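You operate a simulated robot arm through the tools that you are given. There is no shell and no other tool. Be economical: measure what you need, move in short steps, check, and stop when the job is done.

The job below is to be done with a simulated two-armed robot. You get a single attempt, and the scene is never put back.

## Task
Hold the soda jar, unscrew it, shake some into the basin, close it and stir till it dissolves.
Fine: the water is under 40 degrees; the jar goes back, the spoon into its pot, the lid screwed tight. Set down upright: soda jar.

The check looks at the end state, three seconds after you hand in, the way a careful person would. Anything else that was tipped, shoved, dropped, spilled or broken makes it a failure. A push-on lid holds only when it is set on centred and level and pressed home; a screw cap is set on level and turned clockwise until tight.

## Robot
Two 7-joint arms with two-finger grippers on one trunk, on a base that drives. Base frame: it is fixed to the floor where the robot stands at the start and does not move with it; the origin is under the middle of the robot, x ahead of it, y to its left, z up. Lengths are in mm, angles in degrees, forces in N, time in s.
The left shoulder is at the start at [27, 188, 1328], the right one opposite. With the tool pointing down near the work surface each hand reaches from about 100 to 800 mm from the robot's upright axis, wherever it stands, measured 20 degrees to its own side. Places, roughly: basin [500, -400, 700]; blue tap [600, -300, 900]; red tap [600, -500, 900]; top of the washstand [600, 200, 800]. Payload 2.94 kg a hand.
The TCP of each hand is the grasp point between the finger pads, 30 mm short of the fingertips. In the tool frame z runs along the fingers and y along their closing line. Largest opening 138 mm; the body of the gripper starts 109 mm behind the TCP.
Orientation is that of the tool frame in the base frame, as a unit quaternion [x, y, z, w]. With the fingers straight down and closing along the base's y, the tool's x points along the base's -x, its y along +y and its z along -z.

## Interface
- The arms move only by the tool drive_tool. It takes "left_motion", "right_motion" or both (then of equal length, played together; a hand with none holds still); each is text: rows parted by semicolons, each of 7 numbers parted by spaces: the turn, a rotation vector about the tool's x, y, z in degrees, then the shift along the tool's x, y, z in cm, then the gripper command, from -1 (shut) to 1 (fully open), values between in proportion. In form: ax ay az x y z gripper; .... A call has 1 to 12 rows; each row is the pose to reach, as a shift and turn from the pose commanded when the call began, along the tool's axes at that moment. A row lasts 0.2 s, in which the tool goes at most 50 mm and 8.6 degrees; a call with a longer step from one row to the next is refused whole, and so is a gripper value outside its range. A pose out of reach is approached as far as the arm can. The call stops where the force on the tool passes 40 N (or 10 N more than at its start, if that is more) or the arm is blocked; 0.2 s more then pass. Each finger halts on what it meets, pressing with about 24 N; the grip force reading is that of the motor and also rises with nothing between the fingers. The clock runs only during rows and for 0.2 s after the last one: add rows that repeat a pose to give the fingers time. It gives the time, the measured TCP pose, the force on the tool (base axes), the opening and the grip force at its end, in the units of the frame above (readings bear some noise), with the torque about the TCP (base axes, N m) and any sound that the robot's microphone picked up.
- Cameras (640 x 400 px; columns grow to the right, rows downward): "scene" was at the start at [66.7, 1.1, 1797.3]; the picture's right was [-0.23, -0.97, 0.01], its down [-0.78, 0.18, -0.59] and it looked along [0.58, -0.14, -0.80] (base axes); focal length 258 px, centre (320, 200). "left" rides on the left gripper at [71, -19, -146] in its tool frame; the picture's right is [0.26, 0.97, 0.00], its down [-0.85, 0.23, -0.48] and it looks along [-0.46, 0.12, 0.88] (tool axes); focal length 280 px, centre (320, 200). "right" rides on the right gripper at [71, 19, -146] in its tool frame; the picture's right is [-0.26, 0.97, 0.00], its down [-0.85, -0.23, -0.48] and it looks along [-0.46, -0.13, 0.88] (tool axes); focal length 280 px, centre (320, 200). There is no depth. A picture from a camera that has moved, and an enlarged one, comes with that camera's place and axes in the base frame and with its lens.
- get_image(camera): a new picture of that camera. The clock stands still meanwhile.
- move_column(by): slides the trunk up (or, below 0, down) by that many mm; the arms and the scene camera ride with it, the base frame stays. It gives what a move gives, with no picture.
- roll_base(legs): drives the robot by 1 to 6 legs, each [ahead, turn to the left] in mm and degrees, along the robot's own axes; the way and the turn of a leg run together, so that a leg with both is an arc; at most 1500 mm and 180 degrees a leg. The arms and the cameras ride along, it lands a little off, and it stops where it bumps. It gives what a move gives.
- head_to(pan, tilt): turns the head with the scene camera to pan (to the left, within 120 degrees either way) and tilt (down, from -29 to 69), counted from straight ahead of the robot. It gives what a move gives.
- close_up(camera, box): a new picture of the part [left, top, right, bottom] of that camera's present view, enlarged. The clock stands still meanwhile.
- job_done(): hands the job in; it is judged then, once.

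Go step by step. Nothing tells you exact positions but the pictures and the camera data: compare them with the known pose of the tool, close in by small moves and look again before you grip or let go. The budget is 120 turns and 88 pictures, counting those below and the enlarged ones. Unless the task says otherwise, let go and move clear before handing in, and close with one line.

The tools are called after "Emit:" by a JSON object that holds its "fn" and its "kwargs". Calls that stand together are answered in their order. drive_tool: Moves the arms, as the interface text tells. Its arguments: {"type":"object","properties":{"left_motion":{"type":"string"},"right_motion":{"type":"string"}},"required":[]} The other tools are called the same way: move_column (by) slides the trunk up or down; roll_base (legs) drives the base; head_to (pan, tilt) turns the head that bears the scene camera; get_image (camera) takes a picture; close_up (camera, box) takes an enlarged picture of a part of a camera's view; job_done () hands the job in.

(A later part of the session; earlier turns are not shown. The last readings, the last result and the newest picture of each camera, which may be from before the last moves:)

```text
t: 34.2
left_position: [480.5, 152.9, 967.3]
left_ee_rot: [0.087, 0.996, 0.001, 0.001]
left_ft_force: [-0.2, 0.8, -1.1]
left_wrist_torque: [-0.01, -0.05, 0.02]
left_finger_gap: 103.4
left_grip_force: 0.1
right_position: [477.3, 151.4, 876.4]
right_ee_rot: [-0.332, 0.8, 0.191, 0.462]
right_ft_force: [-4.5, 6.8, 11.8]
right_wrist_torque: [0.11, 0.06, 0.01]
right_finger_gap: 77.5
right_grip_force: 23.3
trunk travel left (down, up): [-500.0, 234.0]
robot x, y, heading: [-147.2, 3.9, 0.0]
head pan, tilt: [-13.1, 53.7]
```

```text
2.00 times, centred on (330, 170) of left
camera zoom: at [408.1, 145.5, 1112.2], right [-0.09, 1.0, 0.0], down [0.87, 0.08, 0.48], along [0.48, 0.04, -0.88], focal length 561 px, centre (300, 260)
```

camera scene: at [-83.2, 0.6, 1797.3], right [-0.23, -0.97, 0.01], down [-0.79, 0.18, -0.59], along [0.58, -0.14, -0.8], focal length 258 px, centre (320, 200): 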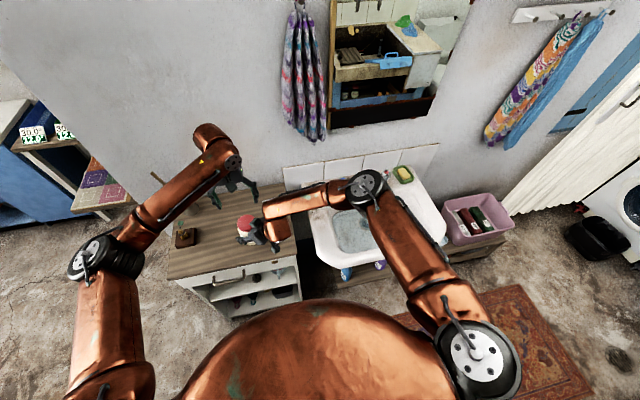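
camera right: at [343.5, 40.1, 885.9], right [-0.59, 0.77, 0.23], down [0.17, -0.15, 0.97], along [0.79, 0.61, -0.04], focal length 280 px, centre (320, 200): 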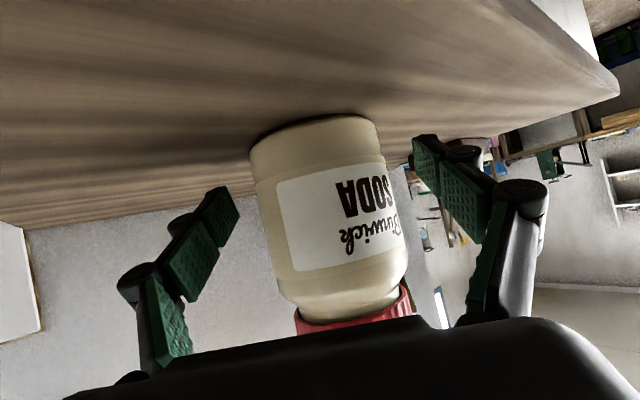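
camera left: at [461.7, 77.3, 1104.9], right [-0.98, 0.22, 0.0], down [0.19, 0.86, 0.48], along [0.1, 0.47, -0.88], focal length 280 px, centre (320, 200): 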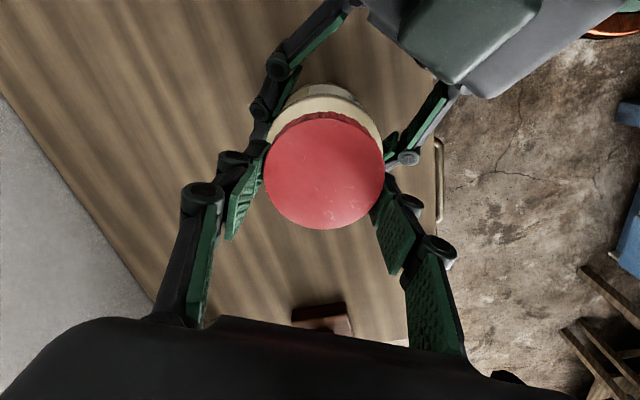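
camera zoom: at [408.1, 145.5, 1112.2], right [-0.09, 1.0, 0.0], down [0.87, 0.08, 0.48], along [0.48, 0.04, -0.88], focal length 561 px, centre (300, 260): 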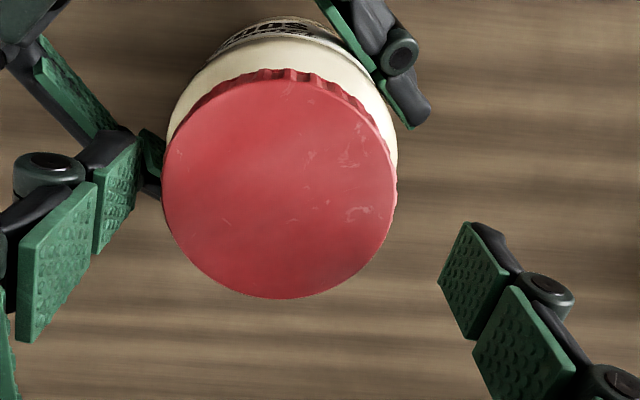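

The lid did not turn and now sits ~9 mm nearer the robot relative to the hand. I recentre, turn to 60° and grip at the lid's own height only.

Emit:
{"fn": "drive_tool", "kwargs": {"left_motion": "0 0 7 0.45 -0.3 0 0.5; 0 0 14 0.9 -0.6 0 0.4; 0 0 20 0.9 -0.6 0.1 0.4; 0 0 20 0.9 -0.6 0.1 0.4"}}

Emit:
{"fn": "get_image", "kwargs": {"camera": "left"}}

Emit:
{"fn": "close_up", "kwargs": {"camera": "scene", "box": [190, 170, 310, 260]}}

```text
t: 35.2
left_position: [471.2, 146.6, 965.5]
left_ee_rot: [0.259, 0.966, 0.0, 0.002]
left_ft_force: [0.3, -0.2, -1.3]
left_wrist_torque: [0.01, -0.01, -0.01]
left_finger_gap: 96.8
left_grip_force: 0.1
right_position: [477.7, 151.8, 876.3]
right_ee_rot: [-0.332, 0.8, 0.191, 0.462]
right_ft_force: [-4.1, 5.0, 13.6]
right_wrist_torque: [0.04, 0.01, 0.03]
right_finger_gap: 77.6
right_grip_force: 24.0
trunk travel left (down, up): [-500.0, 234.0]
robot x, y, heading: [-151.4, 1.9, -0.1]
head pan, tilt: [-13.1, 53.7]
```

```text
52 pictures are left
camera left: at [400.3, 165.6, 1111.0], right [0.26, 0.97, 0.0], down [0.85, -0.22, 0.48], along [0.46, -0.12, -0.88], focal length 280 px, centre (320, 200)
```

left: 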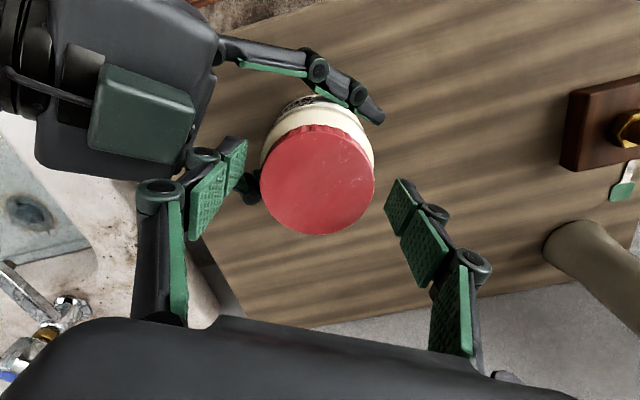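

```text
4.44 times, centred on (250, 215) of scene
camera zoom: at [-85.3, 1.6, 1797.4], right [-0.23, -0.97, 0.01], down [-0.78, 0.18, -0.59], along [0.58, -0.14, -0.8], focal length 1145 px, centre (631, 133)
```

zoom: 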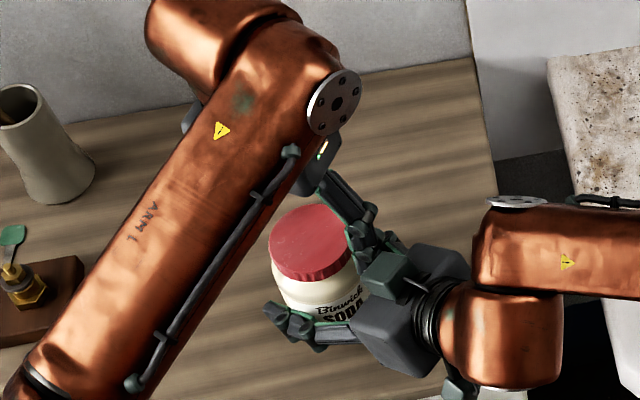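

Centred again. I close on the lid at this higher level.

Emit:
{"fn": "drive_tool", "kwargs": {"left_motion": "0 0 0 0 0 0 0.1; 0 0 0 0 0 0 -0.5; 0 0 0 0 0 0 -1; 0 0 0 0 0 0 -1; 0 0 0 0 0 0 -1; 0 0 0 0 0 0 -1"}}

Emit:
{"fn": "close_up", "kwargs": {"camera": "left", "box": [210, 70, 450, 270]}}

```text
t: 36.6
left_position: [469.1, 146.9, 964.9]
left_ee_rot: [0.259, 0.966, -0.001, 0.001]
left_ft_force: [-10.6, -12.6, 6.1]
left_wrist_torque: [-0.53, 0.48, -0.06]
left_finger_gap: 66.8
left_grip_force: 24.3
right_position: [476.4, 150.4, 875.9]
right_ee_rot: [-0.332, 0.8, 0.192, 0.462]
right_ft_force: [5.6, 15.6, 6.9]
right_wrist_torque: [-0.15, 0.21, 0.1]
right_finger_gap: 77.2
right_grip_force: 24.2
trunk travel left (down, up): [-500.0, 234.0]
robot x, y, heading: [-149.2, -0.8, 0.1]
head pan, tilt: [-13.1, 53.7]
```

```text
2.00 times, centred on (330, 170) of left
camera zoom: at [400.1, 164.5, 1111.1], right [0.26, 0.97, 0.0], down [0.85, -0.22, 0.48], along [0.46, -0.12, -0.88], focal length 561 px, centre (300, 260)
```

zoom: 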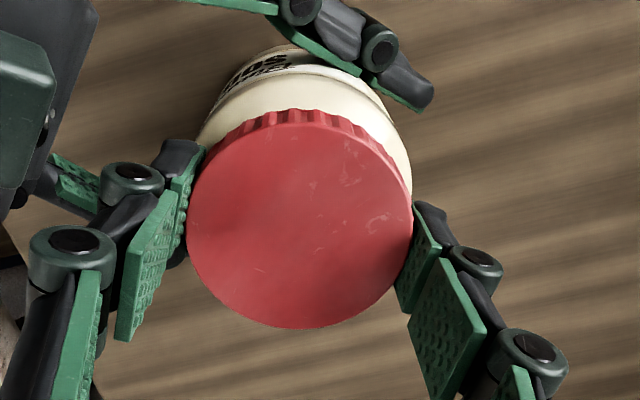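

Grip gap is now 66.8 mm with little vertical force. I test a 48° counterclockwise turn.

Emit:
{"fn": "drive_tool", "kwargs": {"left_motion": "0 0 -4 0 0 0 -1; 0 0 -10 0 0 0 -1; 0 0 -16 0 0 0 -1; 0 0 -24 0 0 0 -1; 0 0 -32 0 0 0 -1; 0 0 -40 0 0 -0.1 -1; 0 0 -48 0 0 -0.1 -1"}}

Emit:
{"fn": "close_up", "kwargs": {"camera": "left", "box": [210, 70, 450, 270]}}

```text
t: 38.2
left_position: [470.7, 145.9, 966.7]
left_ee_rot: [-0.159, 0.987, 0.0, 0.001]
left_ft_force: [-4.9, -19.3, 2.2]
left_wrist_torque: [-0.91, 0.32, -0.03]
left_finger_gap: 67.1
left_grip_force: 23.7
right_position: [475.8, 151.6, 876.9]
right_ee_rot: [-0.332, 0.8, 0.191, 0.462]
right_ft_force: [1.7, 13.7, 8.5]
right_wrist_torque: [-0.52, 0.15, 0.05]
right_finger_gap: 77.8
right_grip_force: 24.0
trunk travel left (down, up): [-500.0, 234.0]
robot x, y, heading: [-151.6, 1.0, -0.0]
head pan, tilt: [-13.1, 53.7]
```

```text
2.00 times, centred on (330, 170) of left
camera zoom: at [410.4, 105.9, 1112.4], right [-0.55, 0.84, 0.0], down [0.73, 0.48, 0.48], along [0.4, 0.26, -0.88], focal length 561 px, centre (300, 260)
```

zoom: 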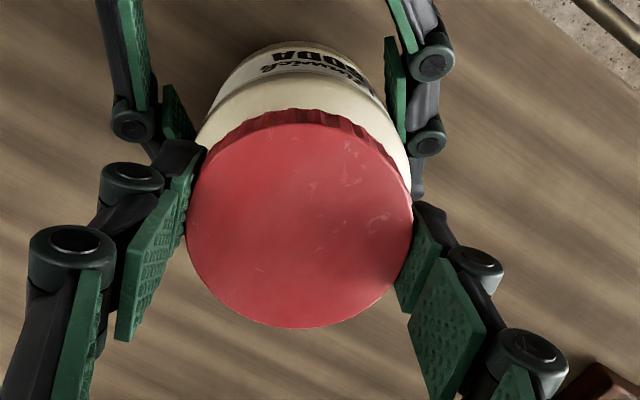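

The lid turned with the hand. I continue another 48°.

Emit:
{"fn": "drive_tool", "kwargs": {"left_motion": "0 0 -8 0 0 0 -1; 0 0 -16 0 0 0 -1; 0 0 -24 0 0 -0.05 -1; 0 0 -32 0 0 -0.05 -1; 0 0 -40 0 0 -0.1 -1; 0 0 -48 0 0 -0.1 -1; 0 0 -54 0 0 -0.1 -1"}}

Emit:
{"fn": "close_up", "kwargs": {"camera": "left", "box": [210, 70, 450, 270]}}

```text
t: 39.9
left_position: [470.5, 148.0, 968.2]
left_ee_rot: [-0.59, 0.807, -0.001, 0.002]
left_ft_force: [-1.0, -13.9, 2.3]
left_wrist_torque: [-0.31, 0.44, -0.07]
left_finger_gap: 67.0
left_grip_force: 24.0
right_position: [476.3, 150.5, 875.9]
right_ee_rot: [-0.333, 0.799, 0.192, 0.462]
right_ft_force: [-2.2, 12.1, 7.0]
right_wrist_torque: [-0.57, -0.2, 0.03]
right_finger_gap: 77.7
right_grip_force: 23.8
trunk travel left (down, up): [-500.0, 234.0]
robot x, y, heading: [-148.8, -5.2, 0.2]
head pan, tilt: [-13.1, 53.7]
```

```text
2.00 times, centred on (330, 170) of left
camera zoom: at [468.7, 73.5, 1113.1], right [-1.0, 0.04, 0.0], down [0.04, 0.88, 0.48], along [0.02, 0.48, -0.88], focal length 561 px, centre (300, 260)
```

zoom: 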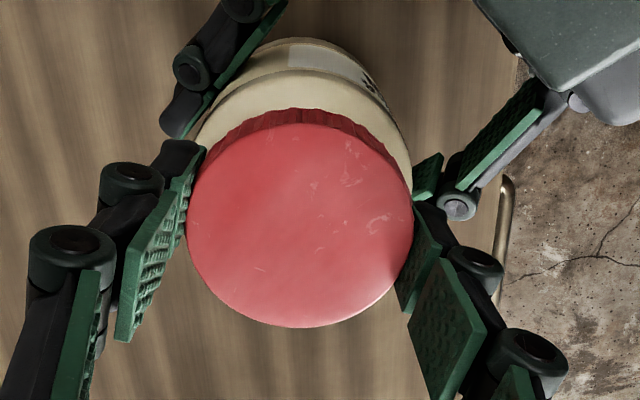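

Still turning together. I continue further while the wrist allows.

Emit:
{"fn": "drive_tool", "kwargs": {"left_motion": "0 0 -8 0 0 0 -1; 0 0 -16 0 0 0 -1; 0 0 -24 0 0 -0.05 -1; 0 0 -32 0 0 -0.05 -1; 0 0 -40 0 0 -0.1 -1; 0 0 -48 0 0 -0.1 -1; 0 0 -56 0 0 -0.1 -1; 0 0 -64 0 0 -0.1 -1"}}

Emit:
{"fn": "close_up", "kwargs": {"camera": "left", "box": [210, 70, 450, 270]}}

```text
t: 41.7
left_position: [484.7, 135.7, 961.2]
left_ee_rot: [0.925, -0.38, 0.0, -0.004]
left_ft_force: [-2.8, 3.7, 6.2]
left_wrist_torque: [-0.25, -0.02, -0.1]
left_finger_gap: 66.7
left_grip_force: 24.0
left hand out of reach, approached as far as the arm can: row 8
right_position: [481.4, 135.0, 876.3]
right_ee_rot: [-0.327, 0.8, 0.191, 0.465]
right_ft_force: [-2.3, -4.4, 6.8]
right_wrist_torque: [0.32, -0.16, 0.03]
right_finger_gap: 78.1
right_grip_force: 24.4
trunk travel left (down, up): [-500.0, 234.0]
robot x, y, heading: [-150.0, 0.3, 0.2]
head pan, tilt: [-13.1, 53.7]
stopped in row 8 (left hand): the force on the tool passed its limit at 48 N (the readings are from after the stop); the commanded pose is now the measured one
```

```text
2.00 times, centred on (330, 170) of left
camera zoom: at [549.2, 97.7, 1108.4], right [-0.49, -0.87, -0.01], down [-0.77, 0.43, 0.48], along [-0.41, 0.24, -0.88], focal length 561 px, centre (300, 260)
```

zoom: 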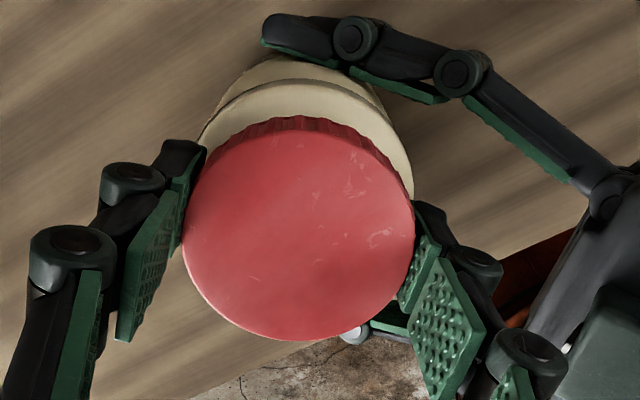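

The wrist reached its limit at ~165° of turning and both hands shifted slightly. I test a small lift to see whether the lid is free.

Emit:
{"fn": "drive_tool", "kwargs": {"left_motion": "0 0 0 0 0 -0.2 -1; 0 0 0 0 0 -0.4 -1; 0 0 0 0 0 -0.6 -1; 0 0 0 0 0 -0.6 -1"}}

Emit:
{"fn": "close_up", "kwargs": {"camera": "left", "box": [210, 70, 450, 270]}}

Emit:
{"fn": "close_up", "kwargs": {"camera": "scene", "box": [190, 170, 310, 260]}}

```text
t: 42.7
left_position: [484.2, 136.4, 962.6]
left_ee_rot: [0.925, -0.38, 0.001, -0.003]
left_ft_force: [1.9, -1.6, 9.5]
left_wrist_torque: [-0.21, -0.04, 0.03]
left_finger_gap: 66.6
left_grip_force: 24.5
left hand out of reach, approached as far as the arm can: row 2, 3, 4
right_position: [480.5, 137.5, 876.5]
right_ee_rot: [-0.327, 0.801, 0.189, 0.464]
right_ft_force: [4.3, -4.4, 10.0]
right_wrist_torque: [0.1, -0.32, -0.01]
right_finger_gap: 77.8
right_grip_force: 24.1
trunk travel left (down, up): [-500.0, 234.0]
robot x, y, heading: [-151.5, 3.0, -0.0]
head pan, tilt: [-13.1, 53.7]
```

```text
2.00 times, centred on (330, 170) of left
camera zoom: at [548.3, 98.8, 1108.1], right [-0.49, -0.87, -0.01], down [-0.77, 0.43, 0.47], along [-0.41, 0.24, -0.88], focal length 561 px, centre (300, 260)
```

zoom: 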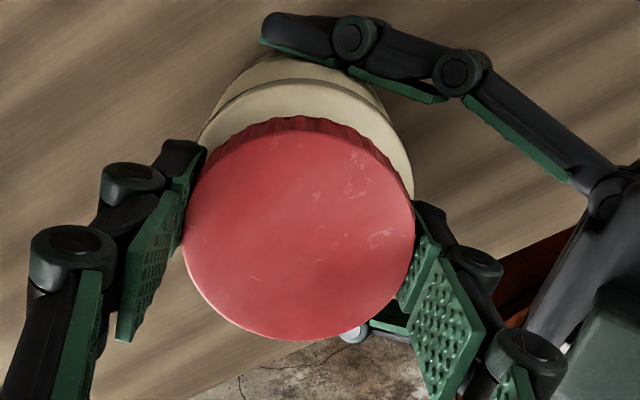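

```text
4.44 times, centred on (250, 215) of scene
camera zoom: at [-84.5, -0.3, 1797.5], right [-0.23, -0.97, 0.01], down [-0.78, 0.18, -0.59], along [0.58, -0.14, -0.8], focal length 1145 px, centre (631, 133)
```

zoom: 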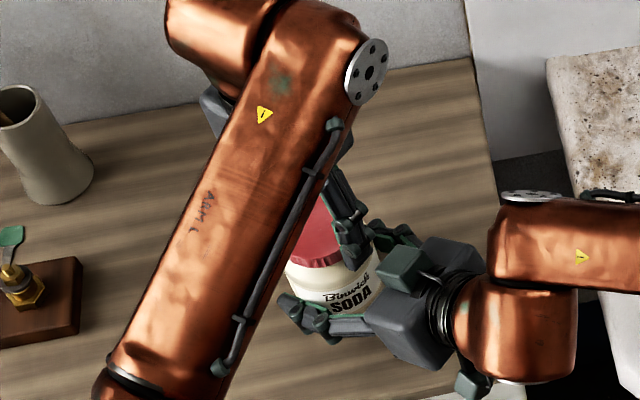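

At the wrist limit, so I open the left fingers, turn back and regrip for a second stroke.

Emit:
{"fn": "drive_tool", "kwargs": {"left_motion": "0 0 0 0 0 0 0; 0 0 0 0 0 0 0.4; 0 0 8 0 0 0 0.45; 0 0 16 0 0 0 0.45; 0 0 24 0 0 0 0.45; 0 0 32 0 0 0 0.45; 0 0 40 0 0 0 0.45; 0 0 48 0 0 0 0.45; 0 0 56 0 0 0 0.45; 0 0 64 0 0 0 0.45; 0 0 72 0 0 0 0.45; 0 0 80 0 0 0 0.45"}}

Emit:
{"fn": "drive_tool", "kwargs": {"left_motion": "0 0 8 0 0 0 0.45; 0 0 16 0 0 0 0.45; 0 0 24 0 0 0 0.45; 0 0 32 0 0 0 0.45; 0 0 40 0 0 0 0.45; 0 0 48 0 0 0 0.45; 0 0 56 0 0 0 0.45; 0 0 64 0 0 0 0.45; 0 0 72 0 0 0 0.45; 0 0 80 0 0 0 0.45; 0 0 80 0 0 0 0.45"}}

Emit:
{"fn": "get_image", "kwargs": {"camera": "left"}}

```text
t: 45.3
left_position: [483.9, 136.0, 963.1]
left_ee_rot: [-0.464, 0.886, 0.001, 0.002]
left_ft_force: [-0.6, 0.2, 0.4]
left_wrist_torque: [-0.01, 0.02, -0.03]
left_finger_gap: 100.3
left_grip_force: 0.1
right_position: [480.4, 138.3, 875.2]
right_ee_rot: [-0.328, 0.801, 0.19, 0.463]
right_ft_force: [1.9, -1.6, 12.5]
right_wrist_torque: [-0.01, -0.13, 0.09]
right_finger_gap: 78.0
right_grip_force: 23.9
trunk travel left (down, up): [-500.0, 234.0]
robot x, y, heading: [-152.1, 0.7, 0.3]
head pan, tilt: [-13.1, 53.7]
```

```text
t: 47.7
left_position: [483.9, 136.0, 962.3]
left_ee_rot: [0.213, 0.977, 0.002, 0.002]
left_ft_force: [0.4, -0.1, -0.4]
left_wrist_torque: [-0.02, 0.02, 0.05]
left_finger_gap: 100.1
left_grip_force: 0.1
right_position: [482.2, 138.2, 875.7]
right_ee_rot: [-0.329, 0.801, 0.19, 0.463]
right_ft_force: [0.5, -0.5, 10.0]
right_wrist_torque: [0.08, -0.06, 0.1]
right_finger_gap: 77.9
right_grip_force: 23.8
trunk travel left (down, up): [-500.0, 234.0]
robot x, y, heading: [-148.4, -2.8, -0.0]
head pan, tilt: [-13.1, 53.7]
```

```text
44 pictures are left
camera left: at [411.0, 147.8, 1107.7], right [0.16, 0.99, 0.0], down [0.87, -0.15, 0.48], along [0.47, -0.07, -0.88], focal length 280 px, centre (320, 200)
```

left: 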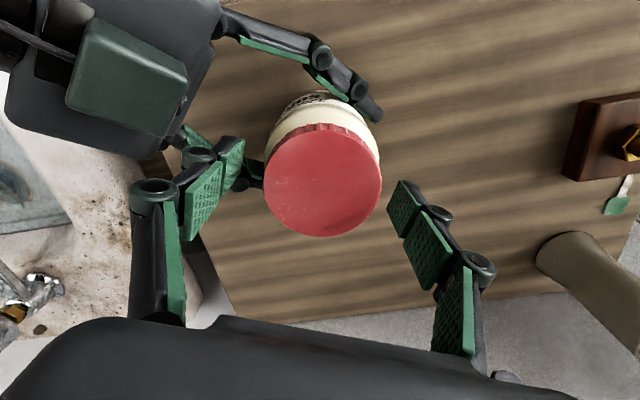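

The lid is centred and the scratch confirms it turned ~165°. I grip and make a second stroke.

Emit:
{"fn": "drive_tool", "kwargs": {"left_motion": "0 0 0 0 0 0 0; 0 0 0 0 0 0 -1; 0 0 0 0 0 0 -1; 0 0 0 0 0 0 -1; 0 0 0 0 0 0 -1; 0 0 -8 0 0 0 -1; 0 0 -16 0 0 0 -1; 0 0 -24 0 0 0 -1; 0 0 -32 0 0 -0.05 -1; 0 0 -40 0 0 -0.05 -1; 0 0 -48 0 0 -0.1 -1; 0 0 -56 0 0 -0.1 -1"}}

Emit:
{"fn": "drive_tool", "kwargs": {"left_motion": "0 0 -8 0 0 0 -1; 0 0 -16 0 0 0 -1; 0 0 -24 0 0 -0.05 -1; 0 0 -32 0 0 -0.05 -1; 0 0 -40 0 0 -0.1 -1; 0 0 -48 0 0 -0.1 -1; 0 0 -56 0 0 -0.1 -1; 0 0 -64 0 0 -0.15 -1; 0 0 -70 0 0 -0.15 -1"}}

Emit:
{"fn": "close_up", "kwargs": {"camera": "left", "box": [210, 70, 450, 270]}}

```text
t: 50.3
left_position: [482.2, 138.9, 962.4]
left_ee_rot: [-0.272, 0.962, 0.002, 0.003]
left_ft_force: [-3.4, 13.1, 2.0]
left_wrist_torque: [0.38, 0.32, -0.05]
left_finger_gap: 66.8
left_grip_force: 24.5
right_position: [481.1, 136.7, 874.9]
right_ee_rot: [-0.327, 0.801, 0.189, 0.464]
right_ft_force: [0.6, -8.6, 8.8]
right_wrist_torque: [0.44, 0.02, -0.08]
right_finger_gap: 77.7
right_grip_force: 25.0
trunk travel left (down, up): [-500.0, 234.0]
robot x, y, heading: [-148.7, 1.1, -0.2]
head pan, tilt: [-13.1, 53.7]
```

```text
t: 52.3
left_position: [483.9, 136.5, 965.8]
left_ee_rot: [0.775, -0.632, 0.0, -0.003]
left_ft_force: [-9.6, 10.2, 3.0]
left_wrist_torque: [0.18, 0.26, -0.22]
left_finger_gap: 66.7
left_grip_force: 24.3
right_position: [481.7, 136.9, 876.3]
right_ee_rot: [-0.328, 0.801, 0.189, 0.463]
right_ft_force: [8.7, -10.6, 4.5]
right_wrist_torque: [0.37, 0.41, 0.21]
right_finger_gap: 77.8
right_grip_force: 23.9
trunk travel left (down, up): [-500.0, 234.0]
robot x, y, heading: [-152.4, -2.1, -0.1]
head pan, tilt: [-13.1, 53.7]
```

```text
2.00 times, centred on (330, 170) of left
camera zoom: at [517.8, 69.5, 1110.2], right [-0.89, -0.45, 0.0], down [-0.4, 0.78, 0.48], along [-0.21, 0.43, -0.88], focal length 561 px, centre (300, 260)
```

zoom: 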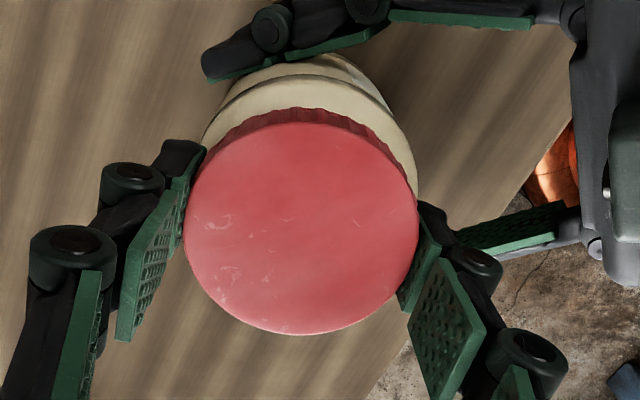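

About 290° turned in all. I try a small lift here.

Emit:
{"fn": "drive_tool", "kwargs": {"left_motion": "0 0 0 0 0 -0.3 -1; 0 0 0 0 0 -0.6 -1; 0 0 0 0 0 -1 -1; 0 0 0 0 0 -1 -1"}}

Emit:
{"fn": "close_up", "kwargs": {"camera": "left", "box": [210, 70, 450, 270]}}

```text
t: 53.3
left_position: [484.9, 135.7, 973.1]
left_ee_rot: [0.774, -0.633, 0.0, -0.002]
left_ft_force: [-8.7, 4.6, -4.5]
left_wrist_torque: [0.04, 0.02, 0.01]
left_finger_gap: 66.3
left_grip_force: 24.0
right_position: [481.4, 138.7, 876.0]
right_ee_rot: [-0.329, 0.801, 0.19, 0.463]
right_ft_force: [10.2, -4.8, 5.5]
right_wrist_torque: [0.27, 0.65, 0.0]
right_finger_gap: 77.9
right_grip_force: 24.6
trunk travel left (down, up): [-500.0, 234.0]
robot x, y, heading: [-150.2, -3.3, 0.1]
head pan, tilt: [-13.1, 53.7]
```

```text
2.00 times, centred on (330, 170) of left
camera zoom: at [518.7, 69.3, 1119.7], right [-0.89, -0.45, 0.0], down [-0.4, 0.78, 0.48], along [-0.21, 0.43, -0.88], focal length 561 px, centre (300, 260)
```

zoom: 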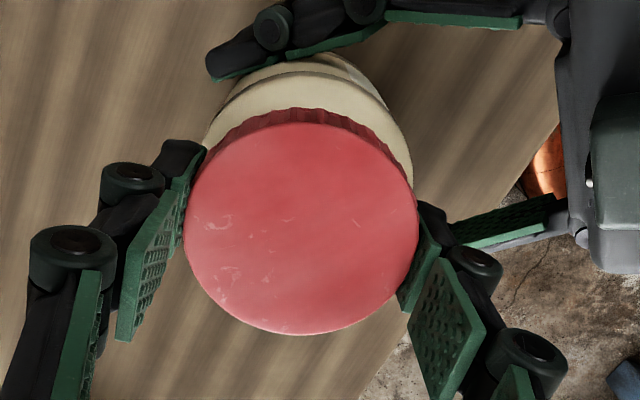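

The lid seems to be coming free with little force. I lift further and look.

Emit:
{"fn": "drive_tool", "kwargs": {"left_motion": "0 0 0 0 0 -0.8 -1; 0 0 0 0 0 -1.6 -1; 0 0 0 0 0 -2.4 -1; 0 0 0 0 0 -3.2 -1; 0 0 0 0 0 -4 -1; 0 0 0 0 0 -5 -1; 0 0 0 0 0 -5 -1"}}

Emit:
{"fn": "get_image", "kwargs": {"camera": "left"}}

Emit:
{"fn": "close_up", "kwargs": {"camera": "scene", "box": [190, 170, 310, 260]}}

```text
t: 54.9
left_position: [482.4, 136.8, 1023.7]
left_ee_rot: [0.774, -0.634, -0.001, -0.003]
left_ft_force: [0.8, -0.2, -1.1]
left_wrist_torque: [0.03, 0.02, 0.0]
left_finger_gap: 66.7
left_grip_force: 24.6
right_position: [481.5, 137.2, 874.6]
right_ee_rot: [-0.328, 0.801, 0.189, 0.463]
right_ft_force: [-0.5, 0.4, 0.9]
right_wrist_torque: [0.0, -0.06, 0.0]
right_finger_gap: 77.9
right_grip_force: 23.8
trunk travel left (down, up): [-500.0, 234.0]
robot x, y, heading: [-147.2, 4.6, 0.1]
head pan, tilt: [-13.1, 53.7]
```

```text
41 pictures are left
camera left: at [517.2, 69.7, 1169.0], right [-0.89, -0.45, 0.0], down [-0.4, 0.78, 0.48], along [-0.21, 0.43, -0.88], focal length 280 px, centre (320, 200)
```

left: 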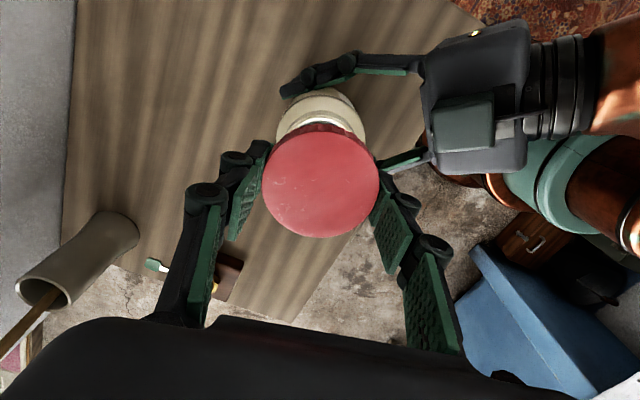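

```text
4.44 times, centred on (250, 215) of scene
camera zoom: at [-83.1, 1.1, 1797.3], right [-0.23, -0.97, 0.01], down [-0.79, 0.18, -0.59], along [0.58, -0.14, -0.8], focal length 1145 px, centre (631, 133)
```

zoom: 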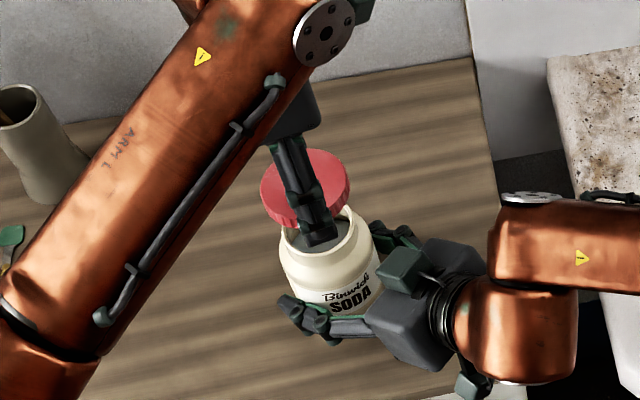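

The lid is off and held by the left hand. I lift the jar straight up with the right hand while the left moves up and aside with the lid.

Emit:
{"fn": "drive_tool", "kwargs": {"right_motion": "0 0 0 -1.7 0 -1 -1; 0 0 0 -3.5 0 -2 -1; 0 0 0 -5.2 0 -3 -1; 0 0 0 -7 0 -4 -1; 0 0 0 -8.7 0 -5 -1; 0 0 0 -10.4 0 -6 -1; 0 0 0 -10.4 0 -6 -1", "left_motion": "0 0 0 -1 -0.2 -3 -1; 0 0 0 -4 -0.8 -5 -1; 0 0 0 -7 -1.4 -7 -1; 0 0 0 -10 -2 -8 -1; 0 0 0 -12.5 -2.5 -8 -1; 0 0 0 -14.7 -3 -8 -1; 0 0 0 -14.7 -3 -8 -1"}}

Emit:
{"fn": "get_image", "kwargs": {"camera": "scene"}}

```text
t: 56.5
left_position: [484.8, 286.2, 1105.4]
left_ee_rot: [0.774, -0.633, 0.0, -0.003]
left_ft_force: [0.4, 0.2, -0.5]
left_wrist_torque: [0.01, 0.04, -0.04]
left_finger_gap: 66.6
left_grip_force: 23.8
right_position: [483.7, 139.0, 994.9]
right_ee_rot: [-0.328, 0.802, 0.189, 0.463]
right_ft_force: [-0.3, 0.7, -5.4]
right_wrist_torque: [0.07, -0.03, 0.0]
right_finger_gap: 77.7
right_grip_force: 23.7
trunk travel left (down, up): [-500.0, 234.0]
robot x, y, heading: [-149.2, -0.6, 0.0]
head pan, tilt: [-13.1, 53.7]
```

```text
39 pictures are left
camera scene: at [-82.4, 0.5, 1797.2], right [-0.23, -0.97, 0.01], down [-0.79, 0.18, -0.59], along [0.58, -0.14, -0.8], focal length 258 px, centre (320, 200)
```

scene: 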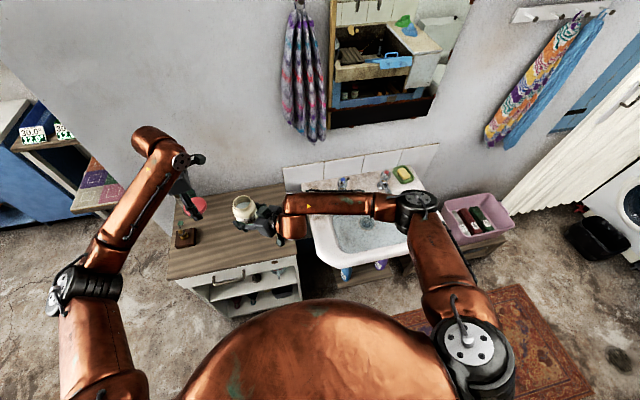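

The jar is up clear of the table. I carry it over the basin, yawing the hand 25° to the right on the way.

Emit:
{"fn": "drive_tool", "kwargs": {"right_motion": "0 0 0 0.8 -1.3 -1.4 -1; 2 0 1.1 2.4 -3.9 -4.2 -1; 4 0 2.3 4.2 -6.7 -7.2 -1; 6 0 3.4 6 -9.6 -10.3 -1; 8 0 4.6 7.8 -12.5 -13.4 -1; 10 0 5.7 9.6 -15.4 -16.5 -1; 12 0 6.9 11.4 -18.3 -19.6 -1; 14 0 8 13.2 -21.2 -22.7 -1; 16 0 9.2 14.9 -24 -25.8 -1; 18 0 10.4 16.5 -26.6 -28.5 -1; 20 0 11.5 17.7 -28.5 -30.5 -1; 21.7 0 12.5 18.4 -29.6 -31.8 -1"}}

Emit:
{"fn": "get_image", "kwargs": {"camera": "scene"}}

Emit:
{"fn": "get_image", "kwargs": {"camera": "right"}}

```text
t: 59.1
left_position: [483.4, 285.4, 1105.9]
left_ee_rot: [0.774, -0.633, 0.0, -0.003]
left_ft_force: [0.4, -1.0, -0.1]
left_wrist_torque: [0.04, -0.02, 0.0]
left_finger_gap: 66.8
left_grip_force: 23.9
right_position: [426.2, -332.4, 992.3]
right_ee_rot: [-0.147, 0.853, 0.085, 0.494]
right_ft_force: [0.7, -0.2, -3.6]
right_wrist_torque: [0.03, 0.02, 0.01]
right_finger_gap: 77.7
right_grip_force: 23.9
trunk travel left (down, up): [-500.0, 234.0]
robot x, y, heading: [-150.1, 0.9, 0.3]
head pan, tilt: [-13.1, 53.7]
```

```text
38 pictures are left
camera scene: at [-83.4, 0.1, 1797.3], right [-0.23, -0.97, 0.01], down [-0.79, 0.18, -0.59], along [0.58, -0.14, -0.8], focal length 258 px, centre (320, 200)
```

scene: 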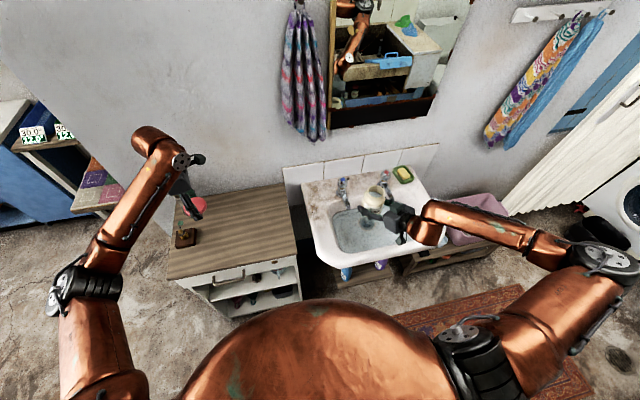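

```text
37 pictures are left
camera right: at [269.7, -366.4, 1002.2], right [-0.2, 0.95, 0.23], down [0.09, -0.21, 0.97], along [0.98, 0.21, -0.04], focal length 280 px, centre (320, 200)
```

right: 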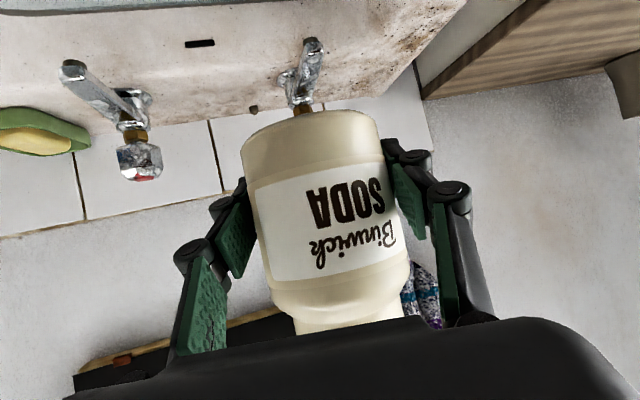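

The jar hangs over the basin at about (435,-332). I roll it 60° toward the right first to check the wrist range.

Emit:
{"fn": "drive_tool", "kwargs": {"right_motion": "-3 0 5.2 0 0 0 -1; -6.5 0 11.3 0 0 0 -1; -10 0 17.3 0 0 0 -1; -14 0 24.2 0 0 0 -1; -18 0 31.2 0 0 0 -1; -22 0 38.1 0 0 0 -1; -26 0 45 0 0 0 -1; -30 0 52 0 0 0 -1; -30 0 52 0 0 0 -1"}}

Emit:
{"fn": "close_up", "kwargs": {"camera": "scene", "box": [290, 140, 470, 280]}}

```text
t: 61.1
left_position: [484.9, 286.2, 1106.6]
left_ee_rot: [0.774, -0.633, -0.001, -0.002]
left_ft_force: [0.4, -0.3, 0.1]
left_wrist_torque: [-0.03, -0.01, -0.01]
left_finger_gap: 66.8
left_grip_force: 24.2
right_position: [428.4, -331.7, 993.2]
right_ee_rot: [0.121, 0.781, 0.501, 0.354]
right_ft_force: [-0.5, 0.4, -4.4]
right_wrist_torque: [0.09, 0.04, 0.0]
right_finger_gap: 77.6
right_grip_force: 24.2
trunk travel left (down, up): [-500.0, 234.0]
robot x, y, heading: [-150.8, -3.5, 0.0]
head pan, tilt: [-13.1, 53.7]
```

```text
2.86 times, centred on (380, 210) of scene
camera zoom: at [-83.1, 0.8, 1797.3], right [-0.23, -0.97, 0.01], down [-0.79, 0.18, -0.59], along [0.58, -0.14, -0.8], focal length 736 px, centre (149, 171)
```

zoom: 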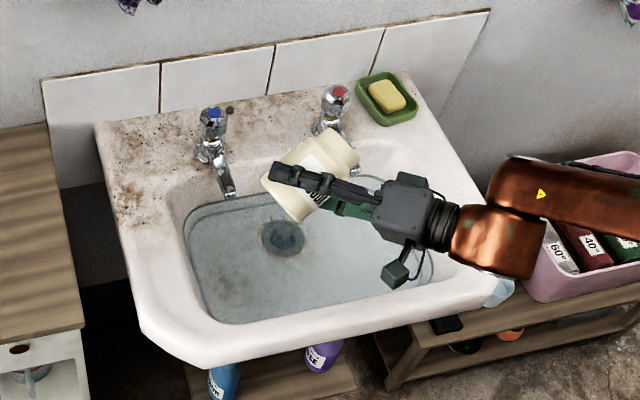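

The range is fine and the mouth is over the water at about (455,-408). I lower 45 mm and tilt to ~100°, with a small shake.

Emit:
{"fn": "drive_tool", "kwargs": {"right_motion": "0 0 0 0.6 -1.3 0.4 -1; 0 0 0 1.3 -2.6 0.8 -1; 0 0 0 1.95 -3.9 1.13 -1; -3 0 5.2 1.95 -3.9 1.13 -1; -6 0 10.4 1.95 -3.9 1.13 -1; -9.5 0 16.5 1.95 -3.9 1.13 -1; -13 0 22.5 1.95 -3.9 1.13 -1; -16.5 0 28.6 1.95 -3.9 1.13 -1; -20 0 34.6 1.95 -3.9 1.13 -1; -20 0 34.6 1.95 -3.9 1.13 -1"}}

Emit:
{"fn": "close_up", "kwargs": {"camera": "scene", "box": [290, 140, 470, 280]}}

```text
t: 63.3
left_position: [484.1, 285.9, 1105.5]
left_ee_rot: [0.774, -0.633, 0.0, -0.002]
left_ft_force: [0.2, 0.3, -0.3]
left_wrist_torque: [-0.02, -0.01, 0.02]
left_finger_gap: 66.8
left_grip_force: 23.9
right_position: [427.6, -330.9, 949.2]
right_ee_rot: [0.284, 0.613, 0.708, 0.204]
right_ft_force: [-0.5, -0.5, -4.6]
right_wrist_torque: [0.15, 0.02, 0.05]
right_finger_gap: 77.4
right_grip_force: 24.2
trunk travel left (down, up): [-500.0, 234.0]
robot x, y, heading: [-148.4, -1.0, -0.2]
head pan, tilt: [-13.1, 53.7]
```

```text
2.86 times, centred on (380, 210) of scene
camera zoom: at [-83.1, 0.5, 1797.3], right [-0.23, -0.97, 0.01], down [-0.79, 0.18, -0.59], along [0.58, -0.14, -0.8], focal length 736 px, centre (149, 171)
```

zoom: 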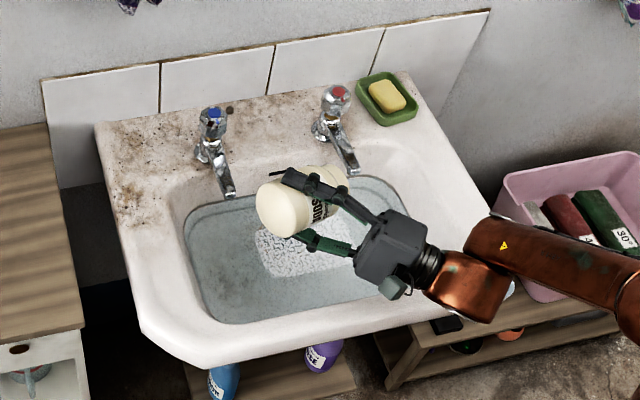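

A patch of soda is in the water. I tilt the jar back upright and raise it.

Emit:
{"fn": "drive_tool", "kwargs": {"right_motion": "4.2 0 -7.2 0.1 0.5 0 -1; 8.3 0 -14.4 0.15 1 0.1 -1; 12.5 0 -21.6 0.2 1.5 0.1 -1; 16.7 0 -28.9 0.3 2 0.15 -1; 20.8 0 -36.1 0.35 2.4 0.2 -1; 25 0 -43.3 0.4 2.8 0.25 -1; 29.2 0 -50.5 0.5 3.2 0.3 -1; 33.3 0 -57.7 0.55 3.6 0.3 -1; 37.5 0 -65 0.6 4 0.35 -1; 41.7 0 -72.2 0.7 4.4 0.4 -1; 45.8 0 -79.4 0.7 4.4 0.4 -1; 50 0 -86.6 0.7 4.4 0.4 -1"}}

Emit:
{"fn": "close_up", "kwargs": {"camera": "scene", "box": [290, 140, 470, 280]}}

```text
t: 65.9
left_position: [483.3, 286.6, 1105.4]
left_ee_rot: [0.775, -0.632, 0.0, -0.003]
left_ft_force: [0.2, -0.5, -0.8]
left_wrist_torque: [-0.03, -0.01, 0.01]
left_finger_gap: 66.8
left_grip_force: 24.0
right_position: [425.8, -330.1, 994.7]
right_ee_rot: [-0.146, 0.853, 0.083, 0.494]
right_ft_force: [0.5, 0.3, -3.7]
right_wrist_torque: [0.04, 0.03, 0.02]
right_finger_gap: 77.6
right_grip_force: 24.2
trunk travel left (down, up): [-500.0, 234.0]
robot x, y, heading: [-148.4, 0.9, 0.2]
head pan, tilt: [-13.1, 53.7]
```

```text
2.86 times, centred on (380, 210) of scene
camera zoom: at [-83.1, 0.7, 1797.3], right [-0.23, -0.97, 0.01], down [-0.79, 0.18, -0.59], along [0.58, -0.14, -0.8], focal length 736 px, centre (149, 171)
```

zoom: 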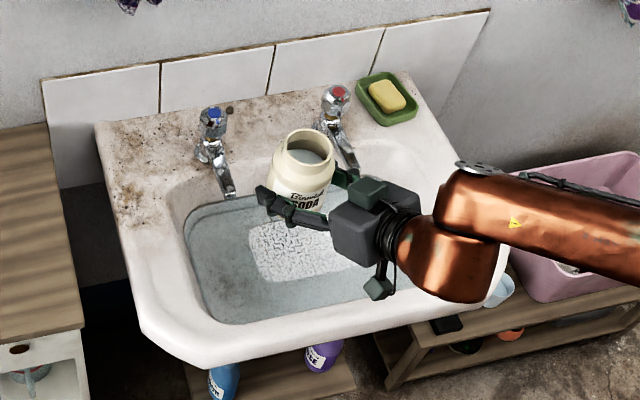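

The jar is upright and soda lies in the water. I carry the jar back above its original spot.

Emit:
{"fn": "drive_tool", "kwargs": {"right_motion": "0 0 0 -0.4 1.6 0.7 -1; -2 0 -1.1 -1.3 5.2 2.2 -1; -4 0 -2.3 -2.3 9.3 4 -1; -6 0 -3.4 -3.3 13.5 5.7 -1; -8 0 -4.6 -4.3 17.6 7.5 -1; -10 0 -5.7 -5.3 21.7 9.2 -1; -12 0 -6.9 -6.3 25.8 11 -1; -14 0 -8 -7.4 29.9 12.7 -1; -16 0 -9.2 -8.4 34 14.5 -1; -18 0 -10.4 -9.4 38 16.2 -1; -20 0 -11.5 -10.2 41.5 17.7 -1; -21.7 0 -12.5 -10.65 43.3 18.4 -1"}}

```text
t: 68.5
left_position: [485.5, 286.6, 1106.0]
left_ee_rot: [0.775, -0.632, 0.0, -0.002]
left_ft_force: [0.5, 0.3, -0.9]
left_wrist_torque: [0.0, -0.02, 0.0]
left_finger_gap: 66.7
left_grip_force: 24.0
right_position: [483.3, 150.1, 994.3]
right_ee_rot: [-0.328, 0.801, 0.189, 0.463]
right_ft_force: [-0.5, -0.4, -3.8]
right_wrist_torque: [0.01, 0.0, -0.03]
right_finger_gap: 77.7
right_grip_force: 24.2
trunk travel left (down, up): [-500.0, 234.0]
robot x, y, heading: [-146.8, -1.0, -0.1]
head pan, tilt: [-13.1, 53.7]
```

Above the spot at the same tilt as before. I lower it to the table gently.

Emit:
{"fn": "drive_tool", "kwargs": {"right_motion": "0 0 0 1.7 0.1 0.8 -1; 0 0 0 3.5 0.2 1.8 -1; 0 0 0 5.2 0.3 2.7 -1; 0 0 0 7 0.35 3.7 -1; 0 0 0 8.4 0.35 4.5 -1; 0 0 0 9.3 0.35 5 -1; 0 0 0 9.9 0.35 5.3 -1; 0 0 0 10.3 0.35 5.55 -1; 0 0 0 10.3 0.35 5.55 -1"}}

Emit:
{"fn": "close_up", "kwargs": {"camera": "scene", "box": [150, 150, 330, 290]}}

```text
t: 70.5
left_position: [483.8, 287.2, 1105.7]
left_ee_rot: [0.774, -0.633, -0.001, -0.003]
left_ft_force: [0.4, 0.1, 0.9]
left_wrist_torque: [0.0, -0.01, -0.01]
left_finger_gap: 66.6
left_grip_force: 24.1
right_position: [478.3, 150.1, 876.6]
right_ee_rot: [-0.328, 0.801, 0.189, 0.463]
right_ft_force: [0.8, 1.0, -4.9]
right_wrist_torque: [-0.01, 0.02, 0.02]
right_finger_gap: 77.8
right_grip_force: 23.8
trunk travel left (down, up): [-500.0, 234.0]
robot x, y, heading: [-147.1, 3.5, 0.0]
head pan, tilt: [-13.1, 53.7]
```

```text
2.86 times, centred on (240, 220) of scene
camera zoom: at [-82.9, 1.5, 1797.3], right [-0.23, -0.97, 0.01], down [-0.79, 0.18, -0.59], along [0.58, -0.14, -0.8], focal length 736 px, centre (549, 143)
```

zoom: 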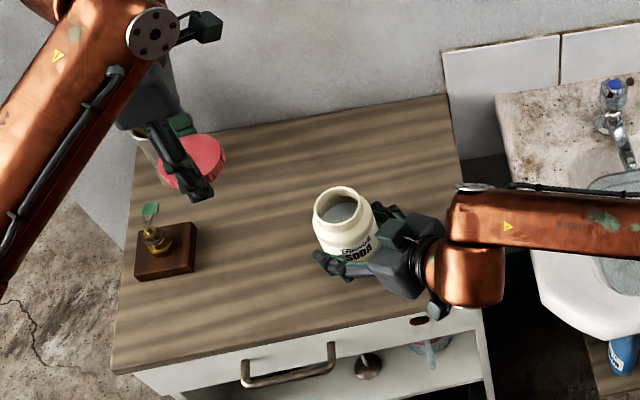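

The weight is still in the hand; I lower in small steps until it touches.

Emit:
{"fn": "drive_tool", "kwargs": {"right_motion": "0 0 0 0.17 0 0.1 -1; 0 0 0 0.26 0 0.15 -1; 0 0 0 0.35 0 0.2 -1; 0 0 0 0.35 0 0.2 -1"}}

```text
t: 71.5
left_position: [482.6, 284.9, 1106.1]
left_ee_rot: [0.774, -0.634, 0.0, -0.001]
left_ft_force: [-0.4, 0.9, -0.3]
left_wrist_torque: [-0.02, 0.02, 0.01]
left_finger_gap: 66.6
left_grip_force: 24.1
right_position: [479.8, 150.6, 875.7]
right_ee_rot: [-0.328, 0.8, 0.19, 0.464]
right_ft_force: [0.2, -1.9, 8.6]
right_wrist_torque: [-0.46, 0.03, 0.06]
right_finger_gap: 77.8
right_grip_force: 23.9
trunk travel left (down, up): [-500.0, 234.0]
robot x, y, heading: [-148.8, -1.0, 0.1]
head pan, tilt: [-13.1, 53.7]
```

The jar stands on the table. I bring the lid back above the mouth, same orientation as at lift-off, and check alignment.

Emit:
{"fn": "drive_tool", "kwargs": {"left_motion": "0 0 0 3 0.7 0 -1; 0 0 0 6 1.3 0 -1; 0 0 0 9 2 1 -1; 0 0 0 12 2.6 3 -1; 0 0 0 13.35 2.9 5 -1; 0 0 0 13.35 2.9 7 -1; 0 0 0 13.35 2.9 9 -1; 0 0 0 13.35 2.9 10.2 -1; 0 0 0 13.35 2.9 10.2 -1"}}

Emit:
{"fn": "close_up", "kwargs": {"camera": "left", "box": [210, 50, 450, 250]}}

Emit:
{"fn": "close_up", "kwargs": {"camera": "scene", "box": [200, 170, 300, 250]}}

```text
t: 73.5
left_position: [480.9, 149.8, 1001.7]
left_ee_rot: [0.774, -0.633, -0.001, -0.002]
left_ft_force: [0.5, 0.0, -0.3]
left_wrist_torque: [0.01, -0.02, 0.01]
left_finger_gap: 66.5
left_grip_force: 23.9
right_position: [478.2, 149.4, 874.8]
right_ee_rot: [-0.328, 0.8, 0.19, 0.465]
right_ft_force: [7.7, 1.1, 16.9]
right_wrist_torque: [0.04, -0.27, 0.1]
right_finger_gap: 77.8
right_grip_force: 23.8
trunk travel left (down, up): [-500.0, 234.0]
robot x, y, heading: [-151.9, 0.7, 0.2]
head pan, tilt: [-13.1, 53.7]
```

```text
2.00 times, centred on (330, 150) of left
camera zoom: at [515.4, 82.7, 1148.0], right [-0.89, -0.45, 0.0], down [-0.4, 0.78, 0.48], along [-0.21, 0.43, -0.88], focal length 561 px, centre (300, 300)
```

zoom: 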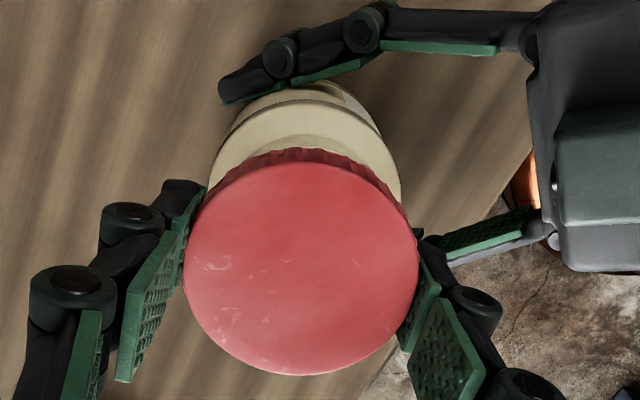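

```text
5.00 times, centred on (250, 210) of scene
camera zoom: at [-84.1, 0.7, 1797.4], right [-0.23, -0.97, 0.01], down [-0.78, 0.18, -0.59], along [0.58, -0.14, -0.8], focal length 1288 px, centre (670, 150)
```

zoom: 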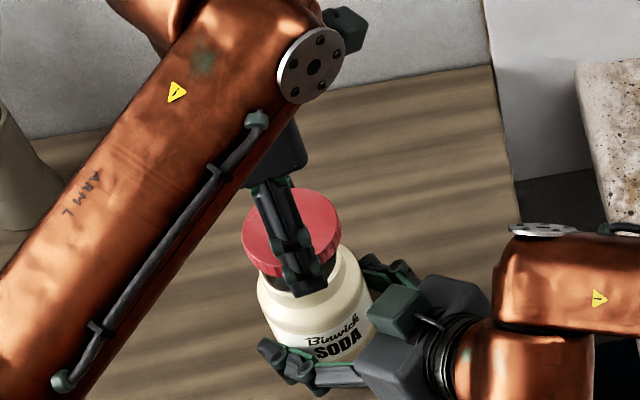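

Alignment matches the lift-off relation. I lower the lid onto the mouth and read the force.

Emit:
{"fn": "drive_tool", "kwargs": {"left_motion": "0 0 0 0 0 1 -1; 0 0 0 0 0 2 -1; 0 0 0 0 0 2.6 -1; 0 0 0 0 0 3 -1; 0 0 0 0 0 3.3 -1; 0 0 0 0 0 3.3 -1"}}

Emit:
{"fn": "close_up", "kwargs": {"camera": "left", "box": [210, 50, 450, 250]}}

```text
t: 74.9
left_position: [480.2, 149.7, 971.0]
left_ee_rot: [0.774, -0.633, 0.001, -0.004]
left_ft_force: [-3.8, -1.6, 17.1]
left_wrist_torque: [0.26, 0.41, 0.09]
left_finger_gap: 66.9
left_grip_force: 24.1
right_position: [477.4, 149.8, 873.4]
right_ee_rot: [-0.328, 0.801, 0.19, 0.464]
right_ft_force: [14.1, 5.4, 8.0]
right_wrist_torque: [0.02, -0.53, -0.04]
right_finger_gap: 77.5
right_grip_force: 24.3
trunk travel left (down, up): [-500.0, 234.0]
robot x, y, heading: [-150.9, 2.2, 0.2]
head pan, tilt: [-13.1, 53.7]
```

```text
2.00 times, centred on (330, 150) of left
camera zoom: at [514.3, 82.7, 1117.2], right [-0.89, -0.45, -0.01], down [-0.4, 0.78, 0.48], along [-0.21, 0.43, -0.88], focal length 561 px, centre (300, 300)
```

zoom: 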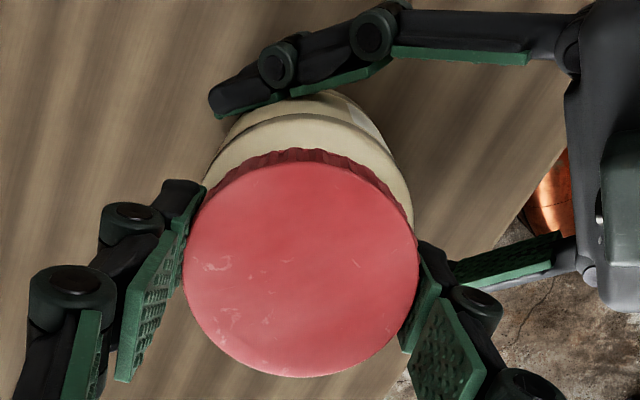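

The lid rests on the mouth (17 N). I turn clockwise ~104° with light downward following.

Emit:
{"fn": "drive_tool", "kwargs": {"left_motion": "0 0 4 0 0 0 -1; 0 0 12 0 0 0 -1; 0 0 20 0 0 0 -1; 0 0 28 0 0 0.05 -1; 0 0 36 0 0 0.05 -1; 0 0 44 0 0 0.1 -1; 0 0 52 0 0 0.1 -1; 0 0 60 0 0 0.1 -1; 0 0 68 0 0 0.15 -1; 0 0 76 0 0 0.15 -1; 0 0 84 0 0 0.2 -1; 0 0 92 0 0 0.2 -1"}}

Emit:
{"fn": "close_up", "kwargs": {"camera": "left", "box": [210, 50, 450, 250]}}

```text
t: 77.5
left_position: [481.5, 149.8, 967.6]
left_ee_rot: [-0.081, 0.997, 0.002, 0.002]
left_ft_force: [-1.5, 0.3, -0.1]
left_wrist_torque: [-0.01, 0.01, 0.05]
left_finger_gap: 66.4
left_grip_force: 23.7
right_position: [476.7, 149.4, 874.6]
right_ee_rot: [-0.328, 0.801, 0.189, 0.463]
right_ft_force: [-1.4, -4.6, 5.6]
right_wrist_torque: [-0.14, -0.07, -0.18]
right_finger_gap: 77.9
right_grip_force: 23.8
trunk travel left (down, up): [-500.0, 234.0]
robot x, y, heading: [-148.3, -0.5, -0.3]
head pan, tilt: [-13.1, 53.7]
```

```text
2.00 times, centred on (330, 150) of left
camera zoom: at [415.2, 118.2, 1113.5], right [-0.41, 0.91, 0.0], down [0.8, 0.36, 0.48], along [0.44, 0.2, -0.88], focal length 561 px, centre (300, 300)
```

zoom: 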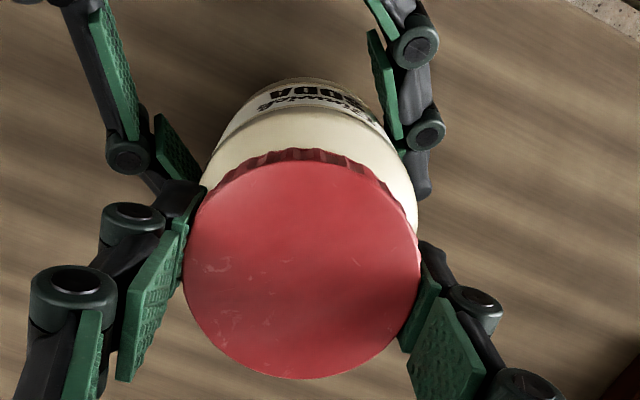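

The lid turned easily. I continue clockwise with a bit more down pressure.

Emit:
{"fn": "drive_tool", "kwargs": {"left_motion": "0 0 8 0 0 0.1 -1; 0 0 16 0 0 0.2 -1; 0 0 24 0 0 0.25 -1; 0 0 32 0 0 0.3 -1; 0 0 40 0 0 0.3 -1; 0 0 48 0 0 0.35 -1; 0 0 56 0 0 0.4 -1"}}

```text
t: 79.1
left_position: [482.0, 149.1, 962.6]
left_ee_rot: [0.397, 0.918, 0.003, 0.001]
left_ft_force: [-4.2, -0.1, 0.0]
left_wrist_torque: [0.0, 0.08, 0.08]
left_finger_gap: 66.3
left_grip_force: 24.2
right_position: [477.4, 149.7, 873.5]
right_ee_rot: [-0.329, 0.801, 0.189, 0.463]
right_ft_force: [2.2, 0.2, 0.5]
right_wrist_torque: [0.03, 0.16, -0.05]
right_finger_gap: 77.6
right_grip_force: 24.1
trunk travel left (down, up): [-500.0, 234.0]
robot x, y, heading: [-149.6, -0.2, 0.1]
head pan, tilt: [-13.1, 53.7]
```

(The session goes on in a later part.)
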